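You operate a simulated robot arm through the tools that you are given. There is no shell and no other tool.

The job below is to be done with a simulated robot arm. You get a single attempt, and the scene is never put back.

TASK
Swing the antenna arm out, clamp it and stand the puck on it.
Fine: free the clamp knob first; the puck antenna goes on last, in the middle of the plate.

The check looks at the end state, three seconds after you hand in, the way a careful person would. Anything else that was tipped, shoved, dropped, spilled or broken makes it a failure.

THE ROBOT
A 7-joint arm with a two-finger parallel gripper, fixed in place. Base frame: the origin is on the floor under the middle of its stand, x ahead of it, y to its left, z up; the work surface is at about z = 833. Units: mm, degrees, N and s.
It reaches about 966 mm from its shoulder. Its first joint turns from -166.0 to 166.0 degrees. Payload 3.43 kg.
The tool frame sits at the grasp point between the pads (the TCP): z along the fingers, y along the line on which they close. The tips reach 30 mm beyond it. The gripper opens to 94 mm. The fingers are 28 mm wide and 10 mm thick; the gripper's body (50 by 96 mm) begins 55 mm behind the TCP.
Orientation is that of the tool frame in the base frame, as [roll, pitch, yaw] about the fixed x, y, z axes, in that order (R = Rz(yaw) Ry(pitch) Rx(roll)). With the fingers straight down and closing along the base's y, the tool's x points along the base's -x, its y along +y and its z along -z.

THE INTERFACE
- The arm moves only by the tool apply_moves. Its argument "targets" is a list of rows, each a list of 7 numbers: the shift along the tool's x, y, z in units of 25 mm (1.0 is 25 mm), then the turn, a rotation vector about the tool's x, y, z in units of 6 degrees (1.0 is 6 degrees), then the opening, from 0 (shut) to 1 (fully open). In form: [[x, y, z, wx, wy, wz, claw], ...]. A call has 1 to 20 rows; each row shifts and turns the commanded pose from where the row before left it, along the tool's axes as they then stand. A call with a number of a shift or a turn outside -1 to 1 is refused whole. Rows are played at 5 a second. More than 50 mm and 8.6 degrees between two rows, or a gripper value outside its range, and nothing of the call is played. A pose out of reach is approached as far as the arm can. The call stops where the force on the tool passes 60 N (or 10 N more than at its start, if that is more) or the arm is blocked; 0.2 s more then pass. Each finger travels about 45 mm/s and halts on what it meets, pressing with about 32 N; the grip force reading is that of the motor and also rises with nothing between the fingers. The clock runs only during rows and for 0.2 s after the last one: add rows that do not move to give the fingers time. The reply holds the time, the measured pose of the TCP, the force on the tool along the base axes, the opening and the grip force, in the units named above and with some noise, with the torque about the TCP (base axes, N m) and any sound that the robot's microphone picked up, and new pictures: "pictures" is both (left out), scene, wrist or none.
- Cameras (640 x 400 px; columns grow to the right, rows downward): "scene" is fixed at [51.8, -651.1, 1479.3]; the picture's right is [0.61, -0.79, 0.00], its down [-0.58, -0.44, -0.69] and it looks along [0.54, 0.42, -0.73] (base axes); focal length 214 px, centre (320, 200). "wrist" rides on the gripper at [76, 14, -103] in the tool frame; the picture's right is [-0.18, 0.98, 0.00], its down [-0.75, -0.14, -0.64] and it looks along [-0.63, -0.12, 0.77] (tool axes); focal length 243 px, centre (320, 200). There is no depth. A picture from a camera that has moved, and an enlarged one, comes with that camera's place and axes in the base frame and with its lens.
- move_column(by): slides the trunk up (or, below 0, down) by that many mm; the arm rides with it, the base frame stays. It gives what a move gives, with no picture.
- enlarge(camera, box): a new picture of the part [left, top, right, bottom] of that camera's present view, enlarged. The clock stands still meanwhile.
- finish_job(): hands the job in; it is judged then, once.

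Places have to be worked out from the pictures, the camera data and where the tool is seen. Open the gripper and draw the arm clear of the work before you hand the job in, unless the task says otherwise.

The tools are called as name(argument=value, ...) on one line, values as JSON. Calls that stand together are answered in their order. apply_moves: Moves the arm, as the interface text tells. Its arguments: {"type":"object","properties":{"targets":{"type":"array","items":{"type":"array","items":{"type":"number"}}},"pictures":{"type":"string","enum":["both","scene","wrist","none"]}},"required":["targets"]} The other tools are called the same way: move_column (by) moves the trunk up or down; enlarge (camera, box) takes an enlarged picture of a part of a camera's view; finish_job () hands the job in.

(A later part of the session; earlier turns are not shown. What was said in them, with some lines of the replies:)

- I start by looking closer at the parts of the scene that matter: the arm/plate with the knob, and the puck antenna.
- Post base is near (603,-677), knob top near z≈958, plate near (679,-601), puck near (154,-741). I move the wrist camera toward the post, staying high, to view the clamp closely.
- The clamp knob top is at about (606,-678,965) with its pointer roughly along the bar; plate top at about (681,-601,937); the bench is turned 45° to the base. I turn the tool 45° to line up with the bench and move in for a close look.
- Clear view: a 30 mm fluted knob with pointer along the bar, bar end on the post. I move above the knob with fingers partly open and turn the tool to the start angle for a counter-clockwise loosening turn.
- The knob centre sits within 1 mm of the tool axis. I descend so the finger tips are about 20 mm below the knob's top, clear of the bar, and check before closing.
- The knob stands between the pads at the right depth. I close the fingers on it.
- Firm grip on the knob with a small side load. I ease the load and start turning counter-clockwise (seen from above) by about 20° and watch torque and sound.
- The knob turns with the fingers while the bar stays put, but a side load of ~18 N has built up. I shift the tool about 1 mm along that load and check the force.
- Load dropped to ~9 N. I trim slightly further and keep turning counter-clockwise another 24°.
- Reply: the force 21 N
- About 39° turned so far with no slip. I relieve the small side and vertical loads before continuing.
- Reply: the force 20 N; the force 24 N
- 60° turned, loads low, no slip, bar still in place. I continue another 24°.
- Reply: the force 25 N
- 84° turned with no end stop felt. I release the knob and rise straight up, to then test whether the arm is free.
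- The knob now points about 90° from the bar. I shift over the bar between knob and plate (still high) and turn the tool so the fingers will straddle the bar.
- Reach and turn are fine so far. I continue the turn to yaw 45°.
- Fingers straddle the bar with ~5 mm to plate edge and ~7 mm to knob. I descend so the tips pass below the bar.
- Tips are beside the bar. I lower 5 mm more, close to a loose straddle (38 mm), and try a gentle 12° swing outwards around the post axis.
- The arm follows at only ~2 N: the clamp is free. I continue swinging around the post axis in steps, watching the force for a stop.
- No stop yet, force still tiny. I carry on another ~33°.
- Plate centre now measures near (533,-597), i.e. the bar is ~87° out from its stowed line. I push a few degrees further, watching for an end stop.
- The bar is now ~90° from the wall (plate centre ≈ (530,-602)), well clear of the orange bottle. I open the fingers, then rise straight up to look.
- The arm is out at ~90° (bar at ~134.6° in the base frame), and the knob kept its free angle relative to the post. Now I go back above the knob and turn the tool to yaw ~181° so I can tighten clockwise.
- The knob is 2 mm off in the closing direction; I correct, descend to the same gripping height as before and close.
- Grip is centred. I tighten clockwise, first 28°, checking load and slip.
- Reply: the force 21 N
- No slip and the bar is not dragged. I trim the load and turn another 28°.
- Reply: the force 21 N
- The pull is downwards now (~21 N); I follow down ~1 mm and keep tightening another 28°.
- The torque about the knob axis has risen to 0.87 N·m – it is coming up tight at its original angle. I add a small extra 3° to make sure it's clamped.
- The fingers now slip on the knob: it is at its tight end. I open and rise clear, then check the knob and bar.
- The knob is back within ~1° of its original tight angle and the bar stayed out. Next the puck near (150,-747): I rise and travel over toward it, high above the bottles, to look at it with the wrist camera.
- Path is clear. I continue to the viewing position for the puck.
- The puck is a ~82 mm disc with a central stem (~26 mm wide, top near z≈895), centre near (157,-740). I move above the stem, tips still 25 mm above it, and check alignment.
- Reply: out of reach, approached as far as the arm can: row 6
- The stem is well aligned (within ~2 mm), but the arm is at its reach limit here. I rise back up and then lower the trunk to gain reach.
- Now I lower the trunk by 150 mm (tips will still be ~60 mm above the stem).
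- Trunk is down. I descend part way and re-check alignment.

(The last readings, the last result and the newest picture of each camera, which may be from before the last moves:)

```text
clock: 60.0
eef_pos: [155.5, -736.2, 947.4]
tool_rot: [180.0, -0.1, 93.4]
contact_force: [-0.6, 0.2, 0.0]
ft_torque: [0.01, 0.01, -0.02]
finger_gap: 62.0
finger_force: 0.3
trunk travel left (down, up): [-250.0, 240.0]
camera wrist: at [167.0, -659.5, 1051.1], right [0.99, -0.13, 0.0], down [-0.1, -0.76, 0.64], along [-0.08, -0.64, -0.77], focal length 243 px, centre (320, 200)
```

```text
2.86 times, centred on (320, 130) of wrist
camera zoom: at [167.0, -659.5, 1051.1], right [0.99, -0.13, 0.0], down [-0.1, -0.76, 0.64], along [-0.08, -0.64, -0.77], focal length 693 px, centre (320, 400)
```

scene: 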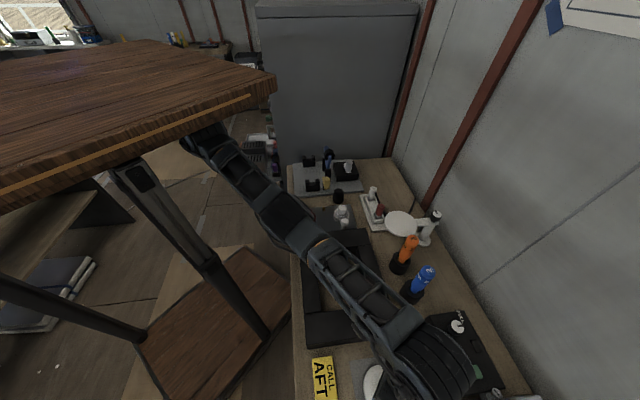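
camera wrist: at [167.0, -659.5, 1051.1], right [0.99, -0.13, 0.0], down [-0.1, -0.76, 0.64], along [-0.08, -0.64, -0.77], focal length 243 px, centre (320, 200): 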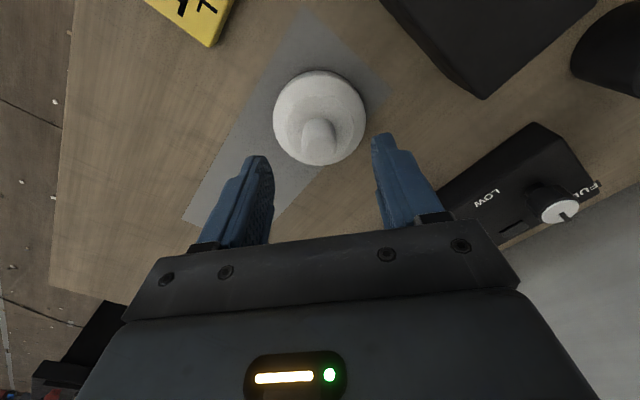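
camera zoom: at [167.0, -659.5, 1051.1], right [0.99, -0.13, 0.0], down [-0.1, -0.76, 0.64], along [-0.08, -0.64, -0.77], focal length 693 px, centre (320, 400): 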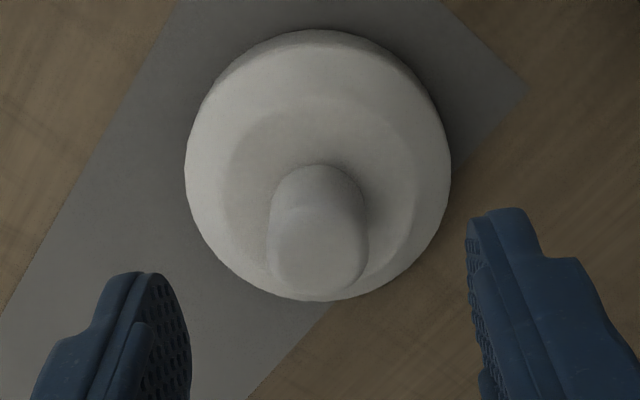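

The stem is 2.4 mm/1.1 mm off; I correct and descend so the tips reach around the stem's lower half (TCP z≈893), then check before closing.

apply_moves(targets=[[-0.096, -0.044, 0.6, 0, 0, 0, 0.66], [0, 0, 0.6, 0, 0, 0, 0.66], [0, 0, 0.5, 0, 0, 0, 0.66], [0, 0, 0.45, 0, 0, 0, 0.66], [0, 0, 0, 0, 0, 0, 0.66]])

enlarge(camera="wrist", box=[220, 60, 420, 200])

```text
clock: 61.1
eef_pos: [154.7, -738.4, 893.2]
tool_rot: [179.9, 0.0, 93.3]
contact_force: [0.3, 0.2, -0.2]
ft_torque: [-0.03, 0.02, 0.0]
finger_gap: 61.9
finger_force: 0.0
trunk travel left (down, up): [-250.0, 240.0]
camera wrist: at [165.6, -661.5, 996.0], right [0.99, -0.13, 0.0], down [-0.1, -0.76, 0.64], along [-0.08, -0.64, -0.77], focal length 243 px, centre (320, 200)
```

scene: 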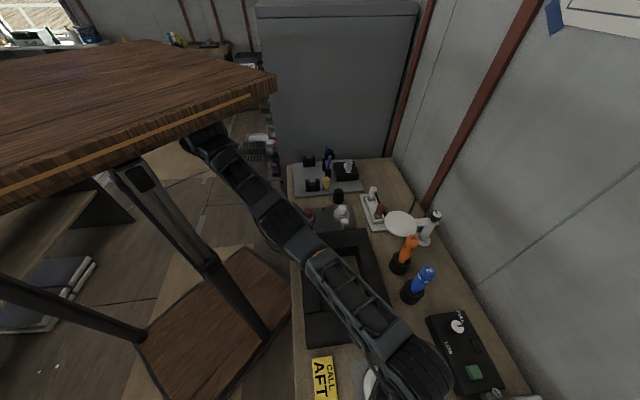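
wrist: 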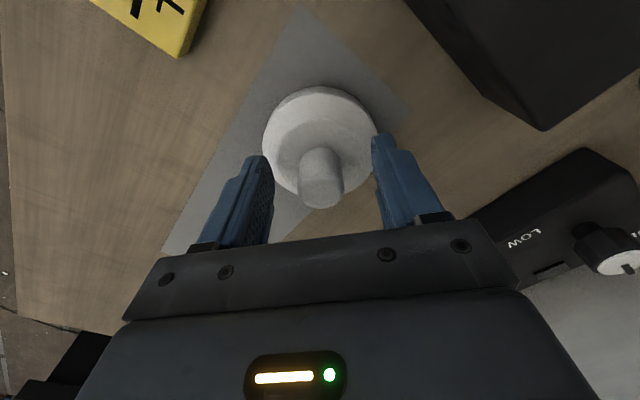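

```text
2.86 times, centred on (320, 130) of wrist
camera zoom: at [165.6, -661.5, 996.0], right [0.99, -0.13, 0.0], down [-0.1, -0.76, 0.64], along [-0.08, -0.64, -0.77], focal length 693 px, centre (320, 400)
```

zoom: 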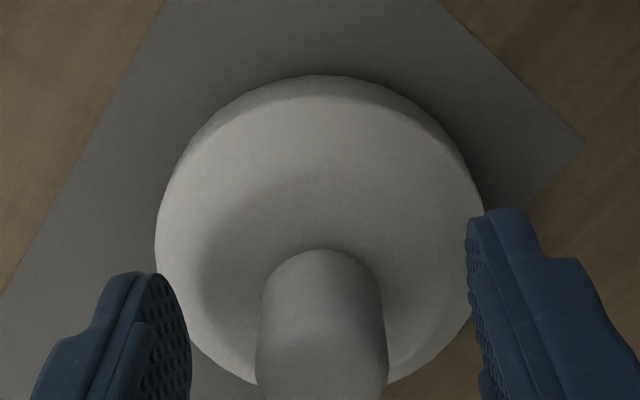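

Tips are around the stem, no contact force. I close on the stem.

apply_moves(targets=[[0, -0.02, 0, 0, 0, 0, 0.45], [0, 0, 0, 0, 0, 0, 0.35], [0, 0, 0, 0, 0, 0, 0.25], [0, 0, 0, 0, 0, 0, 0.1], [0, 0, 0, 0, 0, 0, 0.1], [0, 0, 0, 0, 0, 0, 0.1]], pictures="wrist")

enlarge(camera="wrist", box=[220, 80, 420, 220])

```text
clock: 62.5
eef_pos: [153.5, -738.6, 893.4]
tool_rot: [180.0, 0.0, 93.2]
contact_force: [-1.5, -1.4, 0.8]
ft_torque: [-0.04, 0.03, 0.02]
finger_gap: 26.6
finger_force: 31.7
trunk travel left (down, up): [-250.0, 240.0]
camera wrist: at [165.0, -661.6, 996.6], right [0.99, -0.13, 0.0], down [-0.1, -0.76, 0.64], along [-0.08, -0.64, -0.77], focal length 243 px, centre (320, 200)
```

wrist: 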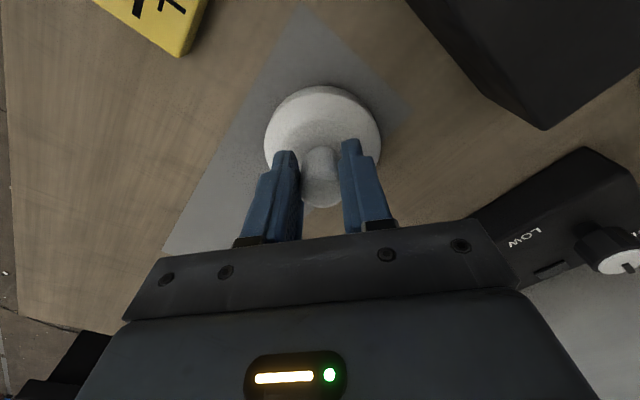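

```text
2.86 times, centred on (320, 150) of wrist
camera zoom: at [165.0, -661.6, 996.6], right [0.99, -0.13, 0.0], down [-0.1, -0.76, 0.64], along [-0.08, -0.64, -0.77], focal length 693 px, centre (320, 343)
```

zoom: 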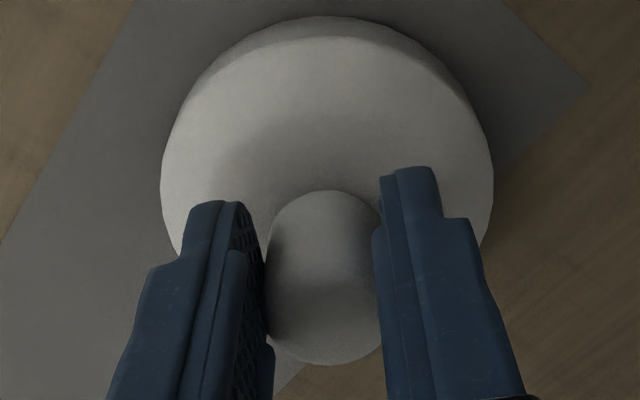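

Gripped at 26.6 mm. I lift straight up slowly and check that it hangs level.

apply_moves(targets=[[0, 0, -0.2, 0, 0, 0, 0.1], [0, 0, -0.4, 0, 0, 0, 0.1], [0, 0, -0.6, 0, 0, 0, 0.1], [0, 0, -0.8, 0, 0, 0, 0.1], [0, 0, -0.8, 0, 0, 0, 0.1], [0, 0, 0, 0, 0, 0, 0.1]])

enlarge(camera="wrist", box=[220, 80, 420, 220])

```text
clock: 64.0
eef_pos: [155.1, -735.8, 964.3]
tool_rot: [-180.0, 0.1, 93.3]
contact_force: [0.2, 0.0, -1.3]
ft_torque: [0.01, 0.0, 0.01]
finger_gap: 26.5
finger_force: 32.1
trunk travel left (down, up): [-250.0, 240.0]
camera wrist: at [166.3, -661.0, 1068.0], right [0.99, -0.13, 0.0], down [-0.1, -0.76, 0.64], along [-0.08, -0.64, -0.77], focal length 243 px, centre (320, 200)
```

scene: 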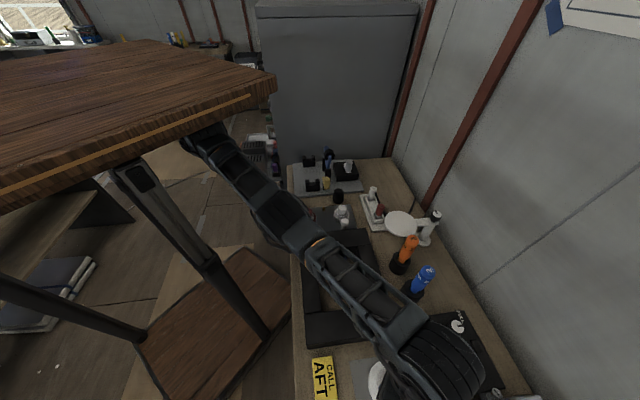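
wrist: 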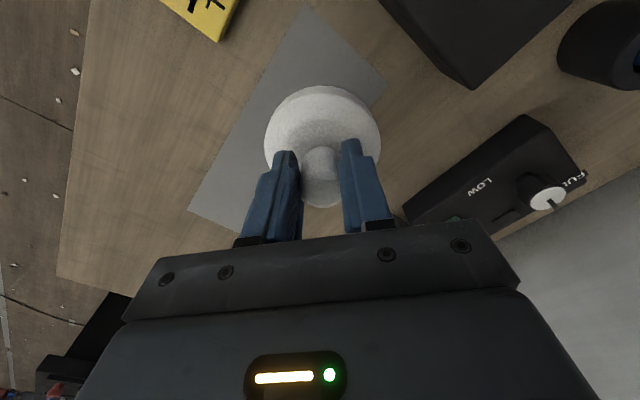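

```text
2.86 times, centred on (320, 150) of wrist
camera zoom: at [166.3, -661.0, 1068.0], right [0.99, -0.13, 0.0], down [-0.1, -0.76, 0.64], along [-0.08, -0.64, -0.77], focal length 693 px, centre (320, 343)
```

zoom: 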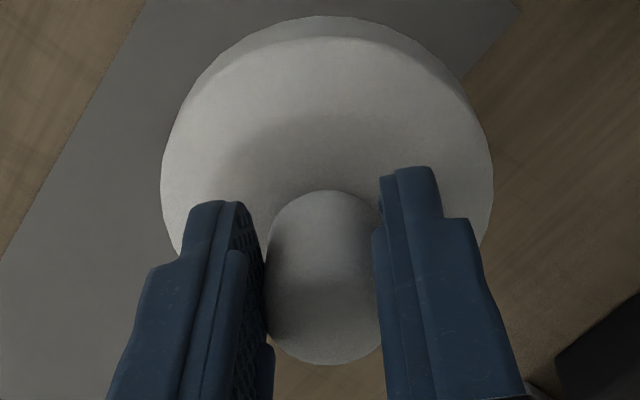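

The puck hangs level. I raise the trunk back by 150 mm, which also lifts the puck clear of everything.

move_column(by=150)

```text
clock: 65.7
eef_pos: [154.9, -738.4, 1114.4]
tool_rot: [180.0, 0.0, 93.3]
contact_force: [0.2, 0.8, -1.6]
ft_torque: [0.01, 0.01, -0.01]
finger_gap: 26.5
finger_force: 32.2
trunk travel left (down, up): [-400.0, 90.0]
```

I carry the puck over to above the plate at z≈1114 (bottom ~1055, above the bottles).

apply_moves(targets=[[0.12, 0.4, 0, 0, 0, 0, 0.1], [0.25, 0.85, 0, 0, 0, 0, 0.1], [0.28, 0.94, 0, 0, 0, 0, 0.1], [0.28, 0.94, 0, 0, 0, 0, 0.1], [0.28, 0.94, 0, 0, 0, 0, 0.1], [0.28, 0.94, 0, 0, 0, 0, 0.1], [0.28, 0.94, 0, 0, 0, 0, 0.1], [0.28, 0.94, 0, 0, 0, 0, 0.1], [0.28, 0.94, 0, 0, 0, 0, 0.1], [0.28, 0.94, 0, 0, 0, 0, 0.1], [0.28, 0.94, 0, 0, 0, 0, 0.1], [0.28, 0.94, 0, 0, 0, 0, 0.1], [0.28, 0.94, 0, 0, 0, 0, 0.1], [0.28, 0.94, 0, 0, 0, 0, 0.1], [0.28, 0.94, 0, 0, 0, 0, 0.1], [0.28, 0.94, 0, 0, 0, 0, 0.1], [0.15, 0.5, 0, 0, 0, 0, 0.1], [0.124, 0.458, 0, 0, 0, 0, 0.1], [0, 0, 0, 0, 0, 0, 0.1]])

```text
clock: 69.7
eef_pos: [532.2, -598.3, 1114.6]
tool_rot: [179.9, -0.1, 93.4]
contact_force: [0.5, -0.8, -1.4]
ft_torque: [0.01, 0.03, -0.02]
finger_gap: 26.8
finger_force: 31.6
trunk travel left (down, up): [-400.0, 90.0]
camera wrist: at [544.1, -523.4, 1217.2], right [0.99, -0.13, 0.0], down [-0.1, -0.76, 0.64], along [-0.08, -0.64, -0.77], focal length 243 px, centre (320, 200)
```

scene: 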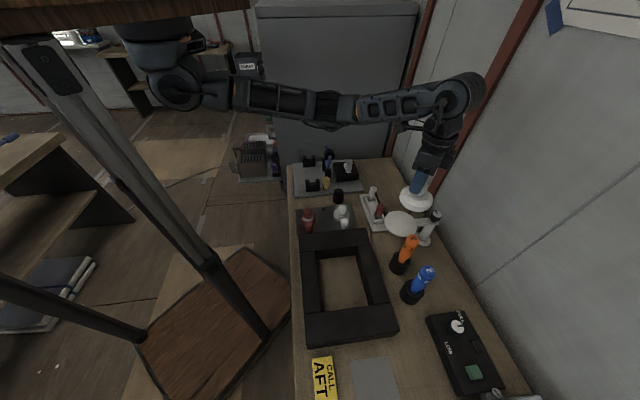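
wrist: 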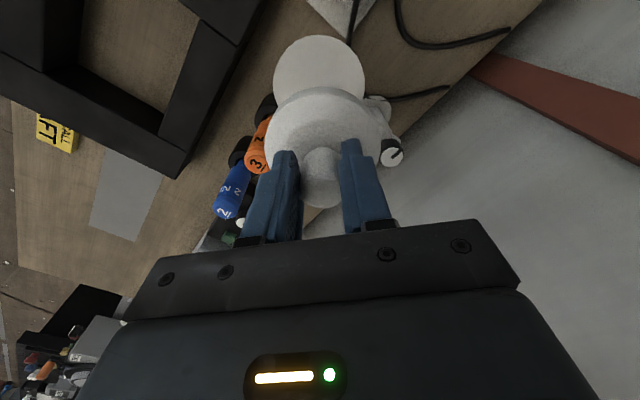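

enlarge(camera="wrist", box=[230, 20, 410, 150])

enlarge(camera="scene", box=[370, 160, 470, 250])

```text
3.08 times, centred on (320, 85) of wrist
camera zoom: at [544.1, -523.4, 1217.2], right [0.99, -0.13, 0.0], down [-0.1, -0.76, 0.64], along [-0.08, -0.64, -0.77], focal length 746 px, centre (320, 554)
```

zoom: 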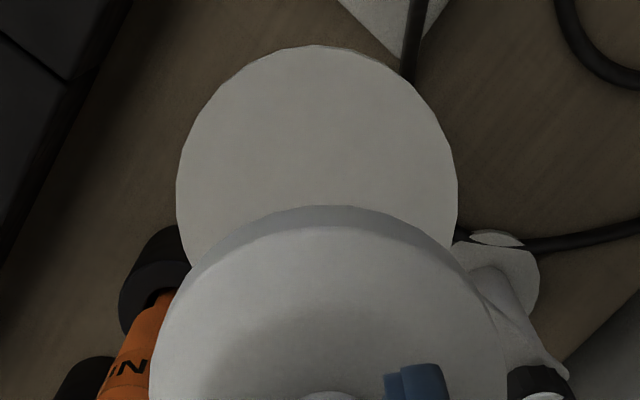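

```text
4.44 times, centred on (420, 205) of scene
camera zoom: at [51.8, -651.1, 1479.3], right [0.61, -0.79, 0.0], down [-0.58, -0.44, -0.69], along [0.54, 0.42, -0.73], focal length 953 px, centre (-124, 178)
```

zoom: 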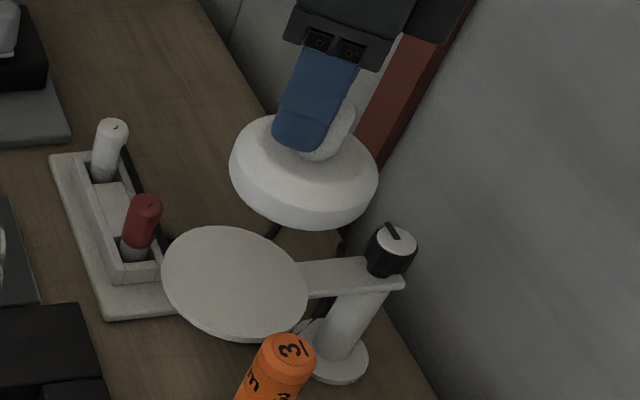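

Plate centre lies at about the tool axis (its far rim at +49 mm, radius ~49), while the puck sits ~6 mm off along tool −x in my grip. I shift +5 mm in tool x and descend until the puck is ~10 mm above the plate.

apply_moves(targets=[[0.1, 0, 0.7, 0, 0, 0, 0.1], [0.1, 0, 0.8, 0, 0, 0, 0.1], [0, 0, 0.8, 0, 0, 0, 0.1], [0, 0, 0.8, 0, 0, 0, 0.1], [0, 0, 0.7, 0, 0, 0, 0.1], [0, 0, 0.5, 0, 0, 0, 0.1], [0, 0, 0, 0, 0, 0, 0.1]])

enlarge(camera="wrist", box=[230, 60, 410, 190])

enlarge(camera="scene", box=[360, 170, 450, 250])

```text
clock: 71.3
eef_pos: [531.9, -596.9, 1008.8]
tool_rot: [-180.0, -0.1, 93.2]
contact_force: [0.4, -0.1, 2.7]
ft_torque: [0.14, -0.03, -0.01]
finger_gap: 26.6
finger_force: 31.4
trunk travel left (down, up): [-400.0, 90.0]
camera wrist: at [543.3, -520.0, 1112.3], right [0.99, -0.13, 0.0], down [-0.1, -0.76, 0.64], along [-0.08, -0.64, -0.77], focal length 243 px, centre (320, 200)
```

scene: 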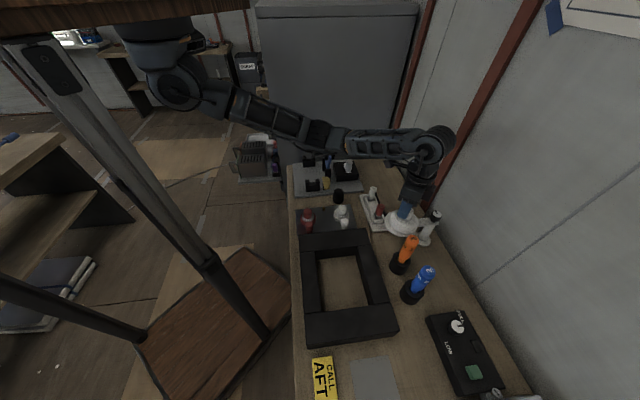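
wrist: 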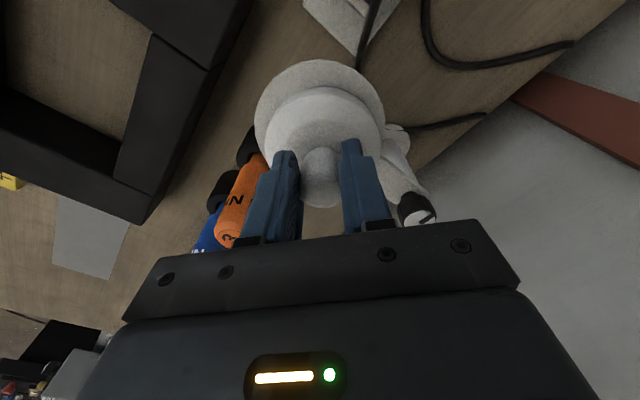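

```text
3.08 times, centred on (320, 125) of wrist
camera zoom: at [543.3, -520.0, 1112.3], right [0.99, -0.13, 0.0], down [-0.1, -0.76, 0.64], along [-0.08, -0.64, -0.77], focal length 746 px, centre (320, 431)
```

zoom: 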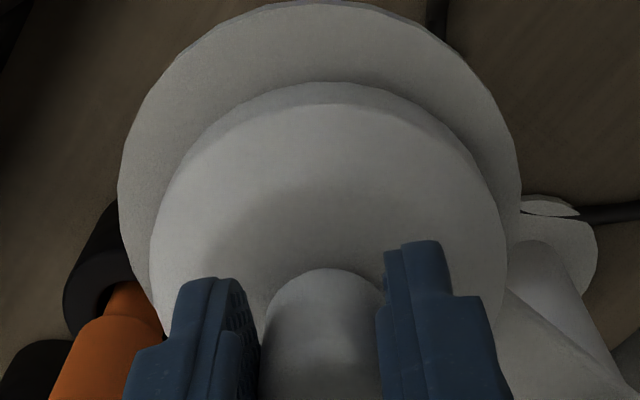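

```text
5.00 times, centred on (405, 210) of scene
camera zoom: at [51.8, -651.1, 1479.3], right [0.61, -0.79, 0.0], down [-0.58, -0.44, -0.69], along [0.54, 0.42, -0.73], focal length 1072 px, centre (-105, 150)
```

zoom: 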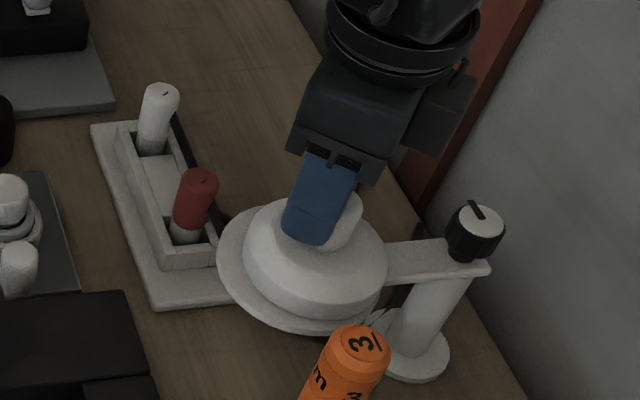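

enlarge(camera="scene", box=[375, 190, 435, 235])

enlarge(camera="wrist", box=[250, 50, 400, 150])

```text
8.89 times, centred on (405, 212) of scene
camera zoom: at [51.8, -651.1, 1479.3], right [0.61, -0.79, 0.0], down [-0.58, -0.44, -0.69], along [0.54, 0.42, -0.73], focal length 1906 px, centre (-436, 89)
```

zoom: 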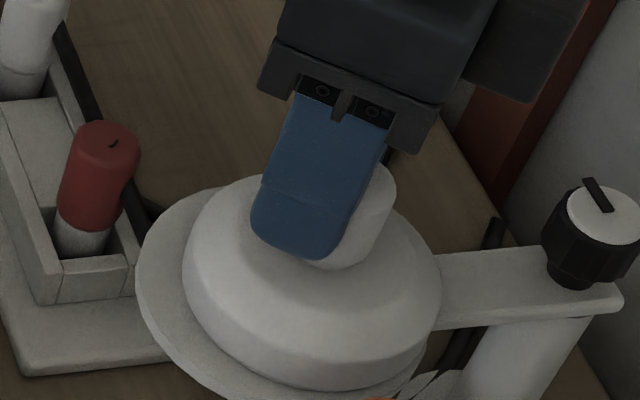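

```text
4.00 times, centred on (325, 100) of wrist
camera zoom: at [543.3, -520.0, 1112.3], right [0.99, -0.13, 0.0], down [-0.1, -0.76, 0.64], along [-0.08, -0.64, -0.77], focal length 970 px, centre (300, 600)
```

zoom: 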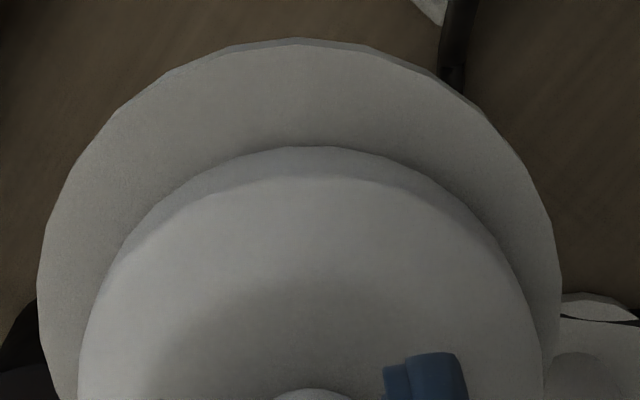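

apply_moves(targets=[[0, 0, 0, 0, 0, 0, 0.1], [0, 0, 0, 0, 0, 0, 0.1]], pictures="none")

```text
clock: 71.9
eef_pos: [531.2, -595.9, 1009.2]
tool_rot: [-180.0, 0.0, 93.3]
contact_force: [1.6, -1.1, 4.2]
ft_torque: [0.05, -0.05, -0.01]
finger_gap: 26.6
finger_force: 32.3
trunk travel left (down, up): [-400.0, 90.0]
```

There's an unexpected ~+4 N vertical reading although I judge the puck ~10 mm above the plate. I raise 5 mm to see whether that load goes away.

apply_moves(targets=[[0, 0, -0.2, 0, 0, 0, 0.1], [0, 0, 0, 0, 0, 0, 0.1], [0, 0, 0, 0, 0, 0, 0.1]], pictures="none")

```text
clock: 72.7
eef_pos: [531.7, -596.6, 1013.6]
tool_rot: [-179.9, 0.0, 93.4]
contact_force: [0.4, 0.4, -2.1]
ft_torque: [0.04, 0.03, 0.03]
finger_gap: 26.8
finger_force: 31.7
trunk travel left (down, up): [-400.0, 90.0]
```

That load vanished, so it was the puck touching the plate: the bench is really nearer z≈823 and the puck bottom is ~70 mm below the TCP. Re-measuring with that, the puck is ~10–12 mm off the plate centre toward −y. I raise a little and shift +11 mm in tool x, then re-check.

apply_moves(targets=[[0, 0, -0.2, 0, 0, 0, 0.1], [0.22, -0.018, 0, 0, 0, 0, 0.1], [0.22, -0.018, 0, 0, 0, 0, 0.1], [0, 0, 0, 0, 0, 0, 0.1]])

enlarge(camera="scene", box=[375, 190, 435, 235])

enlarge(camera="wrist", box=[240, 60, 400, 160])

```text
clock: 73.7
eef_pos: [531.1, -584.9, 1018.0]
tool_rot: [180.0, 0.0, 93.3]
contact_force: [0.3, 0.2, -2.7]
ft_torque: [0.03, -0.03, -0.02]
finger_gap: 26.8
finger_force: 31.9
trunk travel left (down, up): [-400.0, 90.0]
camera wrist: at [542.7, -508.5, 1121.4], right [0.99, -0.13, 0.0], down [-0.1, -0.76, 0.64], along [-0.08, -0.64, -0.77], focal length 243 px, centre (320, 200)
```

scene: 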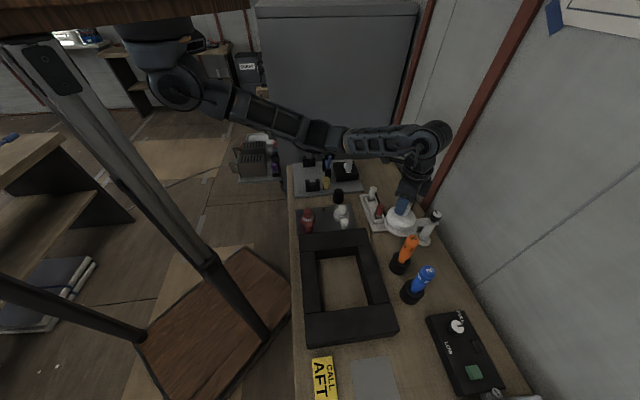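
wrist: 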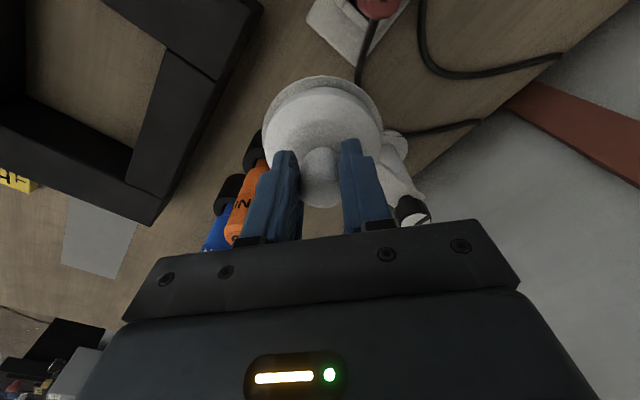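

```text
8.89 times, centred on (405, 212) of scene
camera zoom: at [51.8, -651.1, 1479.3], right [0.61, -0.79, 0.0], down [-0.58, -0.44, -0.69], along [0.54, 0.42, -0.73], focal length 1906 px, centre (-436, 89)
```

zoom: 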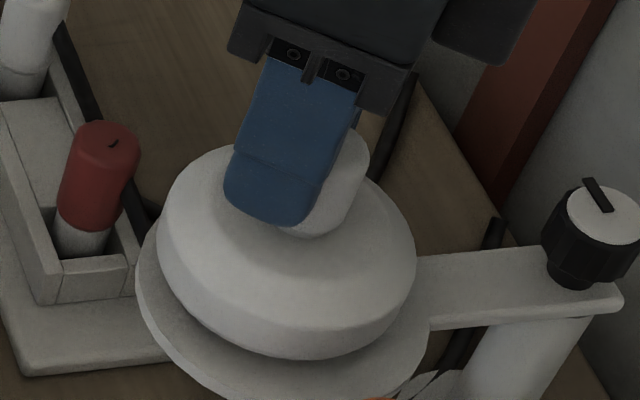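

```text
4.00 times, centred on (320, 110) of wrist
camera zoom: at [542.7, -508.5, 1121.4], right [0.99, -0.13, 0.0], down [-0.1, -0.76, 0.64], along [-0.08, -0.64, -0.77], focal length 970 px, centre (320, 560)
```

zoom: 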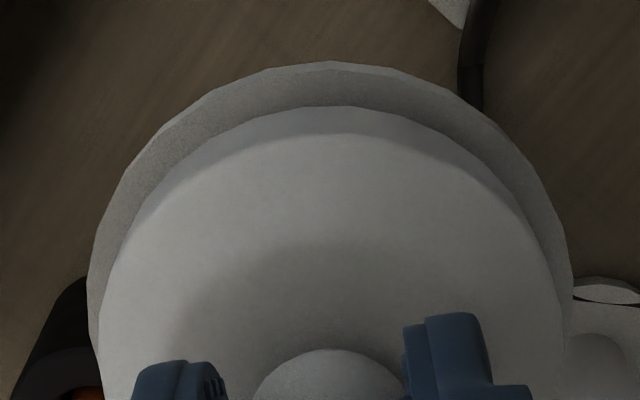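

enlarge(camera="scene", box=[375, 195, 435, 242])

```text
8.51 times, centred on (405, 218) of scene
camera zoom: at [51.8, -651.1, 1479.3], right [0.61, -0.79, 0.0], down [-0.58, -0.44, -0.69], along [0.54, 0.42, -0.73], focal length 1825 px, centre (-403, 43)
```

zoom: 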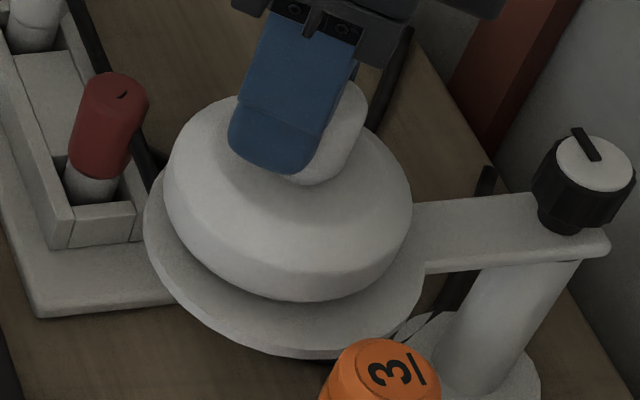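

Wrist view says ~+1 mm, scene view ~+6 mm residual offset. I take back 3 mm in tool x and 1 mm in y and lower to ~1.5 mm above the plate, where parallax no longer misleads.

apply_moves(targets=[[-0.12, -0.04, 0, 0, 0, 0, 0.1], [0, 0, 0.2, 0, 0, 0, 0.1], [0, 0, 0.08, 0, 0, 0, 0.1], [0, 0, 0, 0, 0, 0, 0.1]])

enlarge(camera="scene", box=[375, 195, 435, 242])

enlarge(camera="wrist", box=[240, 60, 400, 160])

```text
clock: 74.7
eef_pos: [529.3, -588.6, 1008.5]
tool_rot: [-179.9, 0.0, 93.2]
contact_force: [0.3, 1.0, -2.1]
ft_torque: [0.01, -0.03, -0.01]
finger_gap: 26.7
finger_force: 31.8
trunk travel left (down, up): [-400.0, 90.0]
camera wrist: at [541.3, -512.0, 1112.9], right [0.99, -0.13, 0.0], down [-0.1, -0.76, 0.64], along [-0.08, -0.64, -0.77], focal length 243 px, centre (320, 200)
```

scene: 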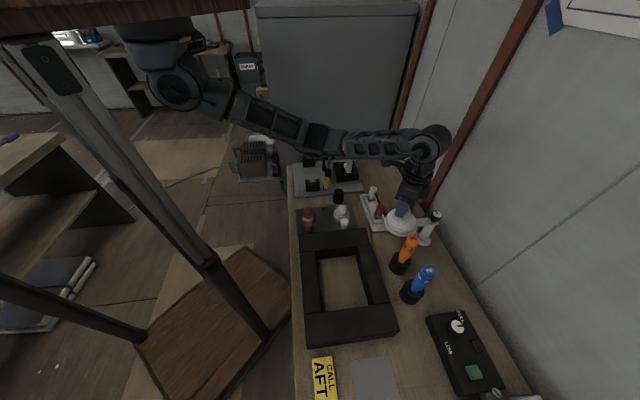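
wrist: 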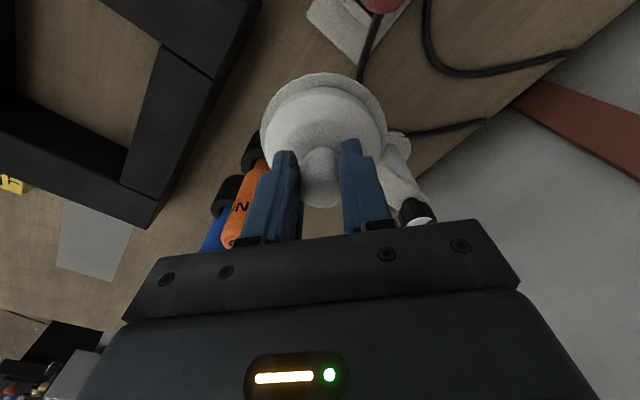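

```text
8.51 times, centred on (405, 218) of scene
camera zoom: at [51.8, -651.1, 1479.3], right [0.61, -0.79, 0.0], down [-0.58, -0.44, -0.69], along [0.54, 0.42, -0.73], focal length 1825 px, centre (-403, 43)
```

zoom: 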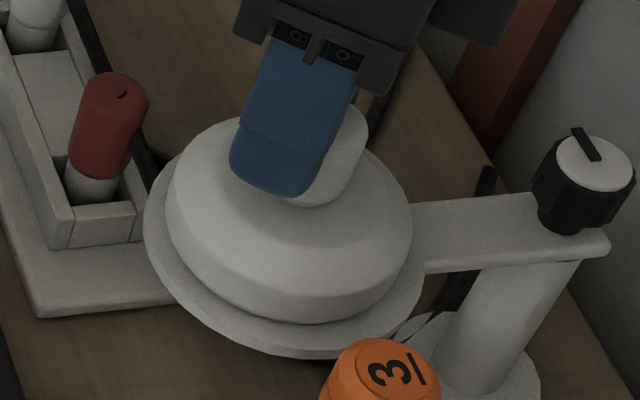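

```text
4.00 times, centred on (320, 110) of wrist
camera zoom: at [541.3, -512.0, 1112.9], right [0.99, -0.13, 0.0], down [-0.1, -0.76, 0.64], along [-0.08, -0.64, -0.77], focal length 970 px, centre (320, 560)
```

zoom: 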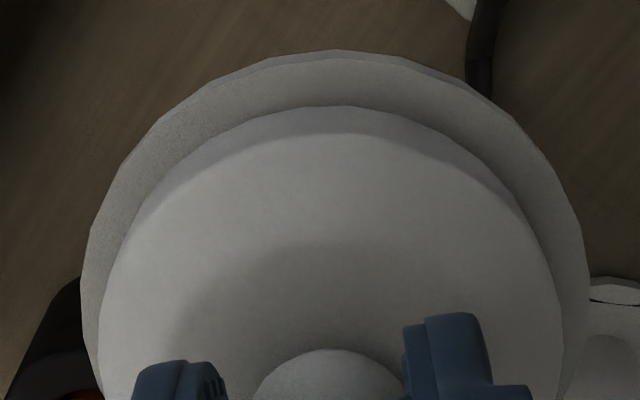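

In-plane margins in both views now agree to within ~1–2 mm of concentric. I lower in half-millimetre steps until light contact shows.

apply_moves(targets=[[0, 0.03, 0.02, 0, 0, 0, 0.1], [0, 0, 0.02, 0, 0, 0, 0.1], [0, 0, 0, 0, 0, 0, 0.1]], pictures="none")

```text
clock: 75.5
eef_pos: [529.7, -589.1, 1008.9]
tool_rot: [-179.9, 0.0, 93.4]
contact_force: [0.6, -0.1, 2.3]
ft_torque: [0.17, -0.05, -0.03]
finger_gap: 26.8
finger_force: 32.3
trunk travel left (down, up): [-400.0, 90.0]
```

Light contact (~4 N) on the plate. I lower another 0.5 mm to settle it, then check.

apply_moves(targets=[[0, 0, 0.02, 0, 0, 0, 0.1], [0, 0, 0, 0, 0, 0, 0.1], [0, 0, 0, 0, 0, 0, 0.1]])

enlarge(camera="scene", box=[375, 195, 435, 242])

enlarge(camera="wrist", box=[230, 60, 410, 200])

```text
clock: 76.3
eef_pos: [530.0, -589.1, 1007.6]
tool_rot: [180.0, 0.1, 93.4]
contact_force: [-1.5, 1.8, 11.7]
ft_torque: [0.27, 0.02, -0.06]
finger_gap: 26.4
finger_force: 32.0
trunk travel left (down, up): [-400.0, 90.0]
camera wrist: at [542.1, -512.3, 1112.1], right [0.99, -0.13, 0.0], down [-0.1, -0.76, 0.64], along [-0.08, -0.64, -0.77], focal length 243 px, centre (320, 200)
```

scene: 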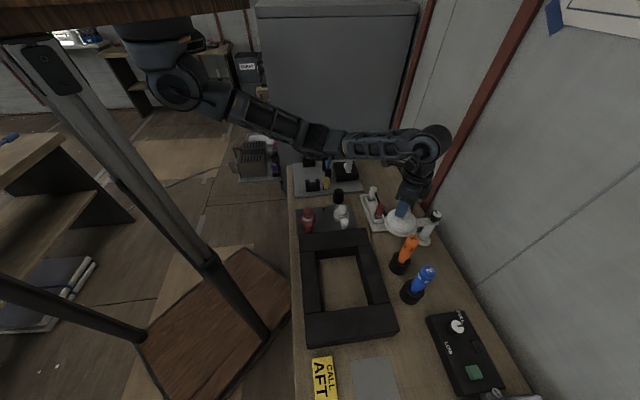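
wrist: 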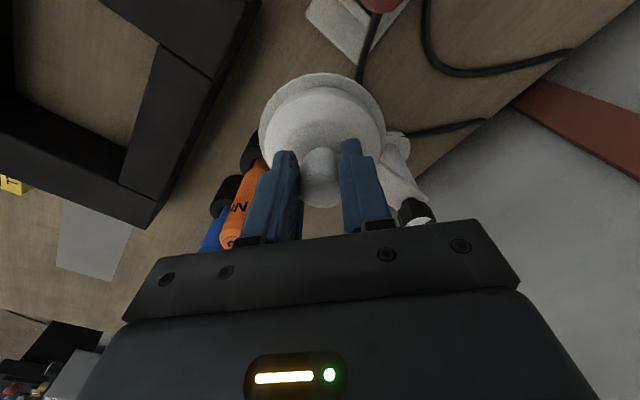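

```text
8.51 times, centred on (405, 218) of scene
camera zoom: at [51.8, -651.1, 1479.3], right [0.61, -0.79, 0.0], down [-0.58, -0.44, -0.69], along [0.54, 0.42, -0.73], focal length 1825 px, centre (-403, 43)
```

zoom: 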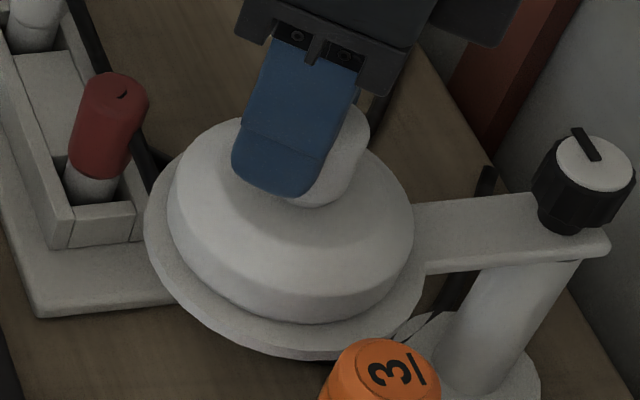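

```text
2.86 times, centred on (320, 130) of wrist
camera zoom: at [542.1, -512.3, 1112.1], right [0.99, -0.13, 0.0], down [-0.1, -0.76, 0.64], along [-0.08, -0.64, -0.77], focal length 693 px, centre (320, 400)
```

zoom: 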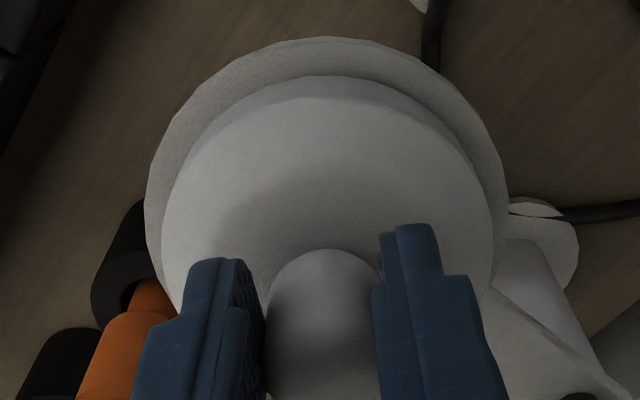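

Puck is seated on the plate. I relieve the load slightly and open the fingers.

apply_moves(targets=[[0, 0, -0.012, 0, 0, 0, 0.1], [0, 0, 0, 0, 0, 0, 0.32], [0, 0, 0, 0, 0, 0, 0.4], [0, 0, 0, 0, 0, 0, 0.5], [0, 0, 0, 0, 0, 0, 0.6], [0, 0, 0, 0, 0, 0, 0.6]])

enlarge(camera="scene", box=[375, 195, 435, 242])

enlarge(camera="wrist", box=[230, 60, 410, 200])

```text
clock: 77.7
eef_pos: [530.8, -588.4, 1009.3]
tool_rot: [179.9, 0.0, 93.3]
contact_force: [-0.1, 0.1, -0.7]
ft_torque: [0.02, -0.01, 0.0]
finger_gap: 56.4
finger_force: 0.1
trunk travel left (down, up): [-400.0, 90.0]
camera wrist: at [542.2, -512.4, 1112.3], right [0.99, -0.13, 0.0], down [-0.1, -0.76, 0.64], along [-0.08, -0.64, -0.77], focal length 243 px, centre (320, 200)
```

scene: 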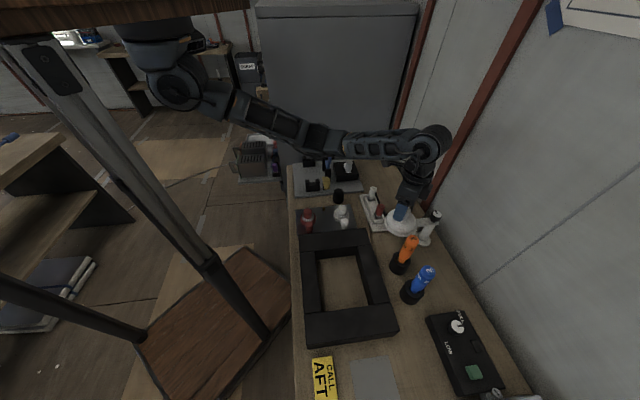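
wrist: 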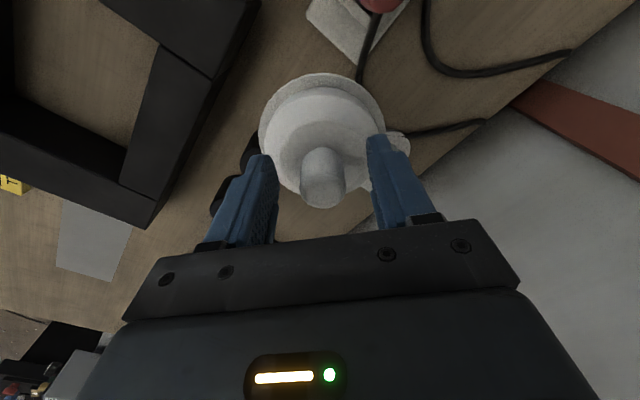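

```text
8.51 times, centred on (405, 218) of scene
camera zoom: at [51.8, -651.1, 1479.3], right [0.61, -0.79, 0.0], down [-0.58, -0.44, -0.69], along [0.54, 0.42, -0.73], focal length 1825 px, centre (-403, 43)
```

zoom: 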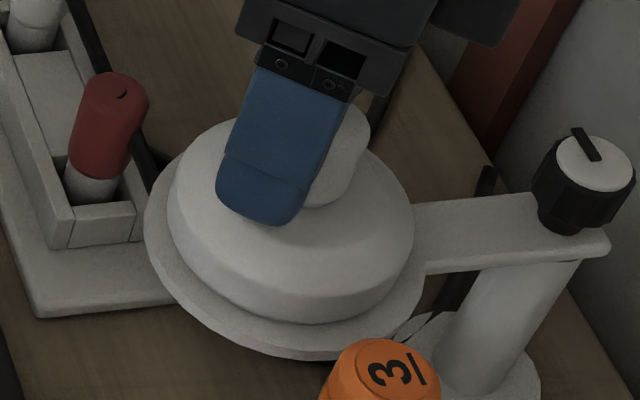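

```text
2.86 times, centred on (320, 130) of wrist
camera zoom: at [542.2, -512.4, 1112.3], right [0.99, -0.13, 0.0], down [-0.1, -0.76, 0.64], along [-0.08, -0.64, -0.77], focal length 693 px, centre (320, 400)
```

zoom: 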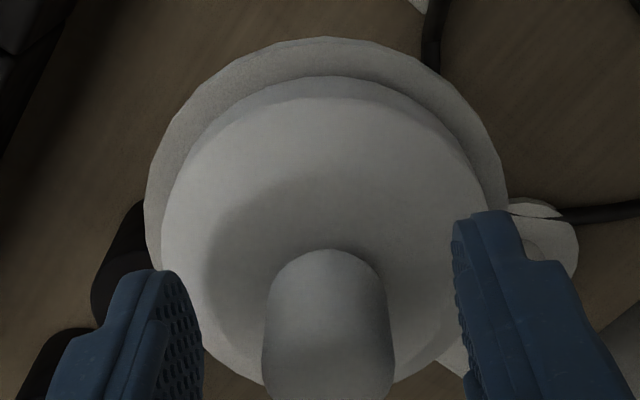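

The puck stands free on the plate. I rise straight up, clear of it, to inspect from above.

apply_moves(targets=[[0, 0, -0.3, 0, 0, 0, 0.6], [0, 0, -0.6, 0, 0, 0, 0.6], [0, 0, -0.9, 0, 0, 0, 0.6], [0, 0, -0.9, 0, 0, 0, 0.6], [0, 0, -0.9, 0, 0, 0, 0.6], [0, 0, -0.9, 0, 0, 0, 0.6], [0, 0, -0.9, 0, 0, 0, 0.6], [0, 0, 0, 0, 0, 0, 0.6]])

enlarge(camera="wrist", box=[240, 40, 400, 160])

enlarge(camera="scene", box=[360, 180, 450, 245])

```text
clock: 79.5
eef_pos: [530.4, -589.2, 1144.2]
tool_rot: [-180.0, 0.0, 93.4]
contact_force: [-0.2, -0.2, -0.7]
ft_torque: [0.0, -0.02, 0.0]
finger_gap: 56.5
finger_force: 0.0
trunk travel left (down, up): [-400.0, 90.0]
camera wrist: at [542.9, -511.9, 1248.0], right [0.99, -0.13, 0.0], down [-0.1, -0.76, 0.64], along [-0.08, -0.64, -0.77], focal length 243 px, centre (320, 200)
```

scene: 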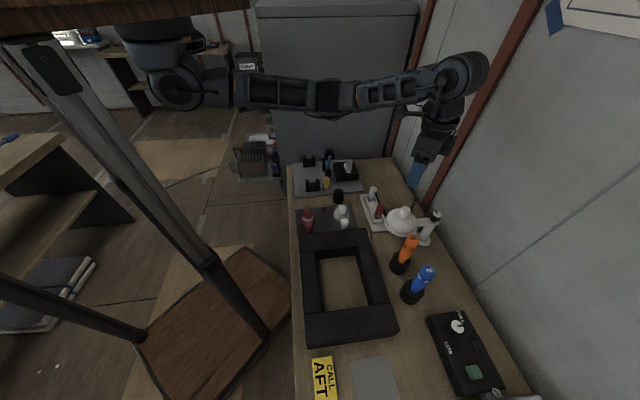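
wrist: 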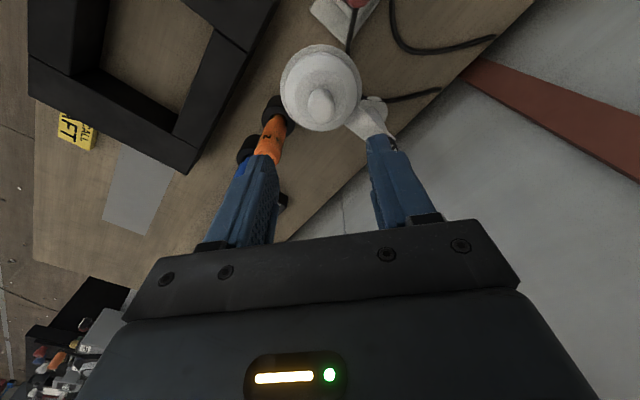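

```text
3.33 times, centred on (320, 100) of wrist
camera zoom: at [542.9, -511.9, 1248.0], right [0.99, -0.13, 0.0], down [-0.1, -0.76, 0.64], along [-0.08, -0.64, -0.77], focal length 809 px, centre (320, 533)
```

zoom: 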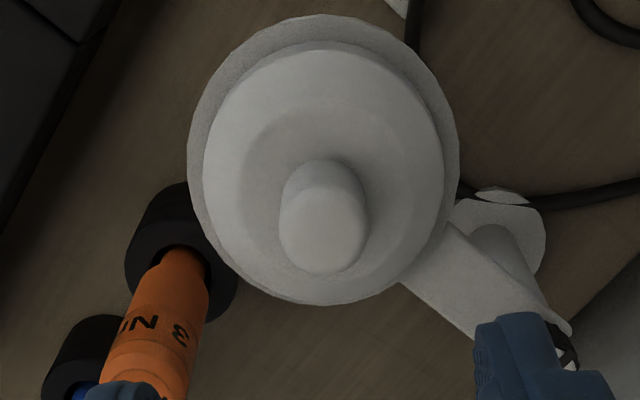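

```text
6.15 times, centred on (405, 212) of scene
camera zoom: at [51.8, -651.1, 1479.3], right [0.61, -0.79, 0.0], down [-0.58, -0.44, -0.69], along [0.54, 0.42, -0.73], focal length 1320 px, centre (-203, 123)
```

zoom: 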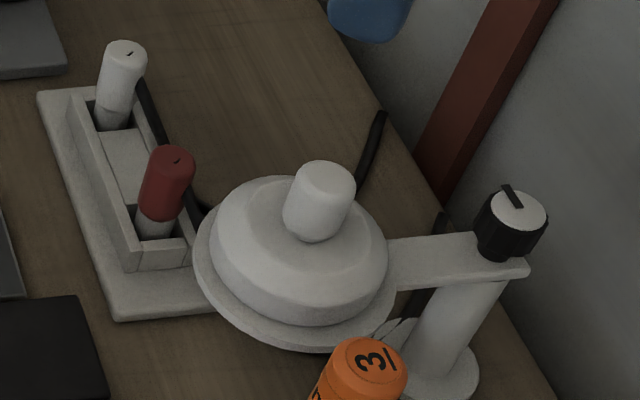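

The puck stands upright and centred on the plate within ~2 mm, the bar is still square out from the wall, and the knob is at its tight angle. I now draw the arm clear, up and back toward its starting place.

apply_moves(targets=[[0, 0, -0.8, 0, 0, 0, 0.6], [0, 0, -0.8, 0, 0, 0, 0.6], [0.9, -0.1, -0.25, 0, 0, 0, 1], [0.9, -0.1, -0.25, 0, 0, 0, 1], [0.9, -0.1, -0.25, 0, 0, 0, 1], [0.9, -0.1, -0.25, 0, 0, 0, 1], [0.9, -0.1, -0.25, 0, 0, 0, 1], [0.9, -0.1, -0.25, 0, 0, 0, 1], [0.9, -0.1, -0.25, 0, 0, 0, 1], [0.9, -0.1, -0.25, 0, 0, 0, 1], [0.9, -0.1, -0.25, 0, 0, 0, 1], [0.9, -0.1, -0.25, 0, 0, 0, 1], [0.9, -0.1, 0, 0, 0, 0, 1], [0.9, -0.1, 0, 0, 0, 0, 1], [0, 0, 0, 0, 0, 0, 1]])

enlarge(camera="scene", box=[360, 180, 450, 245])

enlarge(camera="scene", box=[280, 140, 520, 400])

```text
clock: 82.7
eef_pos: [483.5, -319.3, 1245.7]
tool_rot: [179.9, 0.1, 93.3]
contact_force: [-0.6, -0.1, -0.6]
ft_torque: [0.02, 0.02, -0.02]
finger_gap: 93.9
finger_force: 0.1
trunk travel left (down, up): [-400.0, 90.0]
camera wrist: at [495.5, -243.4, 1349.0], right [0.99, -0.13, 0.0], down [-0.1, -0.76, 0.64], along [-0.08, -0.64, -0.77], focal length 243 px, centre (320, 200)
```

scene: 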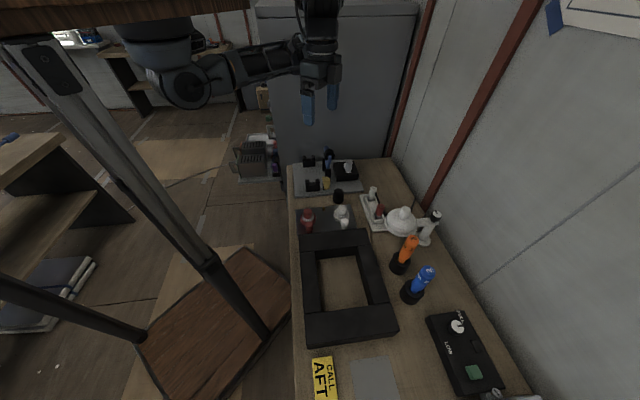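
wrist: 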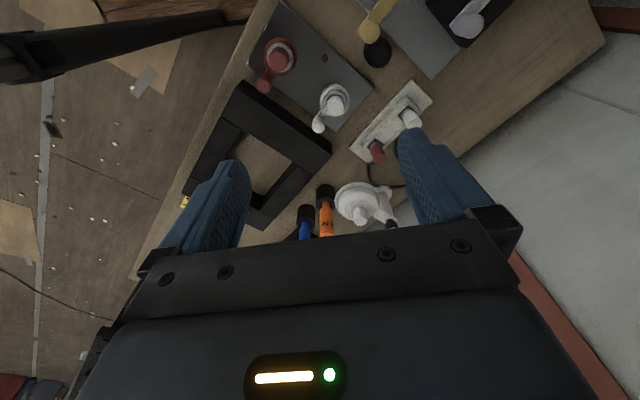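

```text
6.15 times, centred on (405, 212) of scene
camera zoom: at [51.8, -651.1, 1479.3], right [0.61, -0.79, 0.0], down [-0.58, -0.44, -0.69], along [0.54, 0.42, -0.73], focal length 1320 px, centre (-203, 123)
```

zoom: 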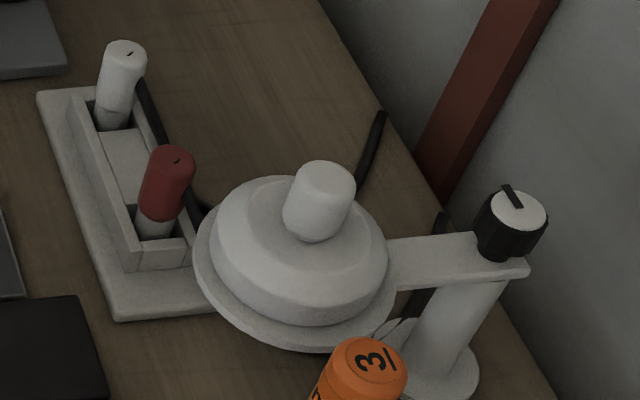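

```text
1.54 times, centred on (400, 270) of scene
camera zoom: at [51.8, -651.1, 1479.3], right [0.61, -0.79, 0.0], down [-0.58, -0.44, -0.69], along [0.54, 0.42, -0.73], focal length 330 px, centre (197, 92)
```

zoom: 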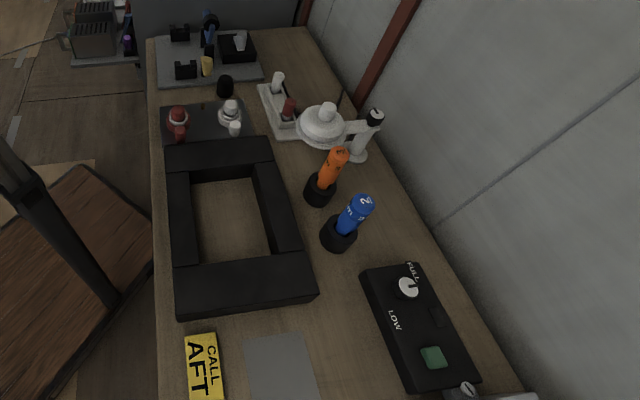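

Everything else stands where it was, the arm is clear, the gripper open, and the puck sits still on the clamped, swung-out plate. I hand the job in.

finish_job()

```text
The job is handed in.
```

The antenna arm is swung out and clamped, and the puck is standing on its plate. I've handed the job in; no result has come back yet.

- **Clamp knob:** I freed it first by turning it about 84° counter-clockwise. After the swing I turned it back until it came up tight (0.87 N·m, then the fingers slipped). It is within about 1° of where it started. I did not push on the arm afterwards to test the clamp.
- **Arm:** it now points square out from the wall, about 90° from where it was stowed. I felt no end stop on the way, so I took 90° as "out". There is still clearance to the orange bottle.
- **Puck:** it stands upright, within about 2 mm of the middle of the plate by my camera measurements. I lowered the trunk by 150 mm to reach it and raised it back to its starting height afterwards.
- **Everything else:** the last pictures show nothing else moved. The gripper is open and the arm is drawn back clear of the bench.
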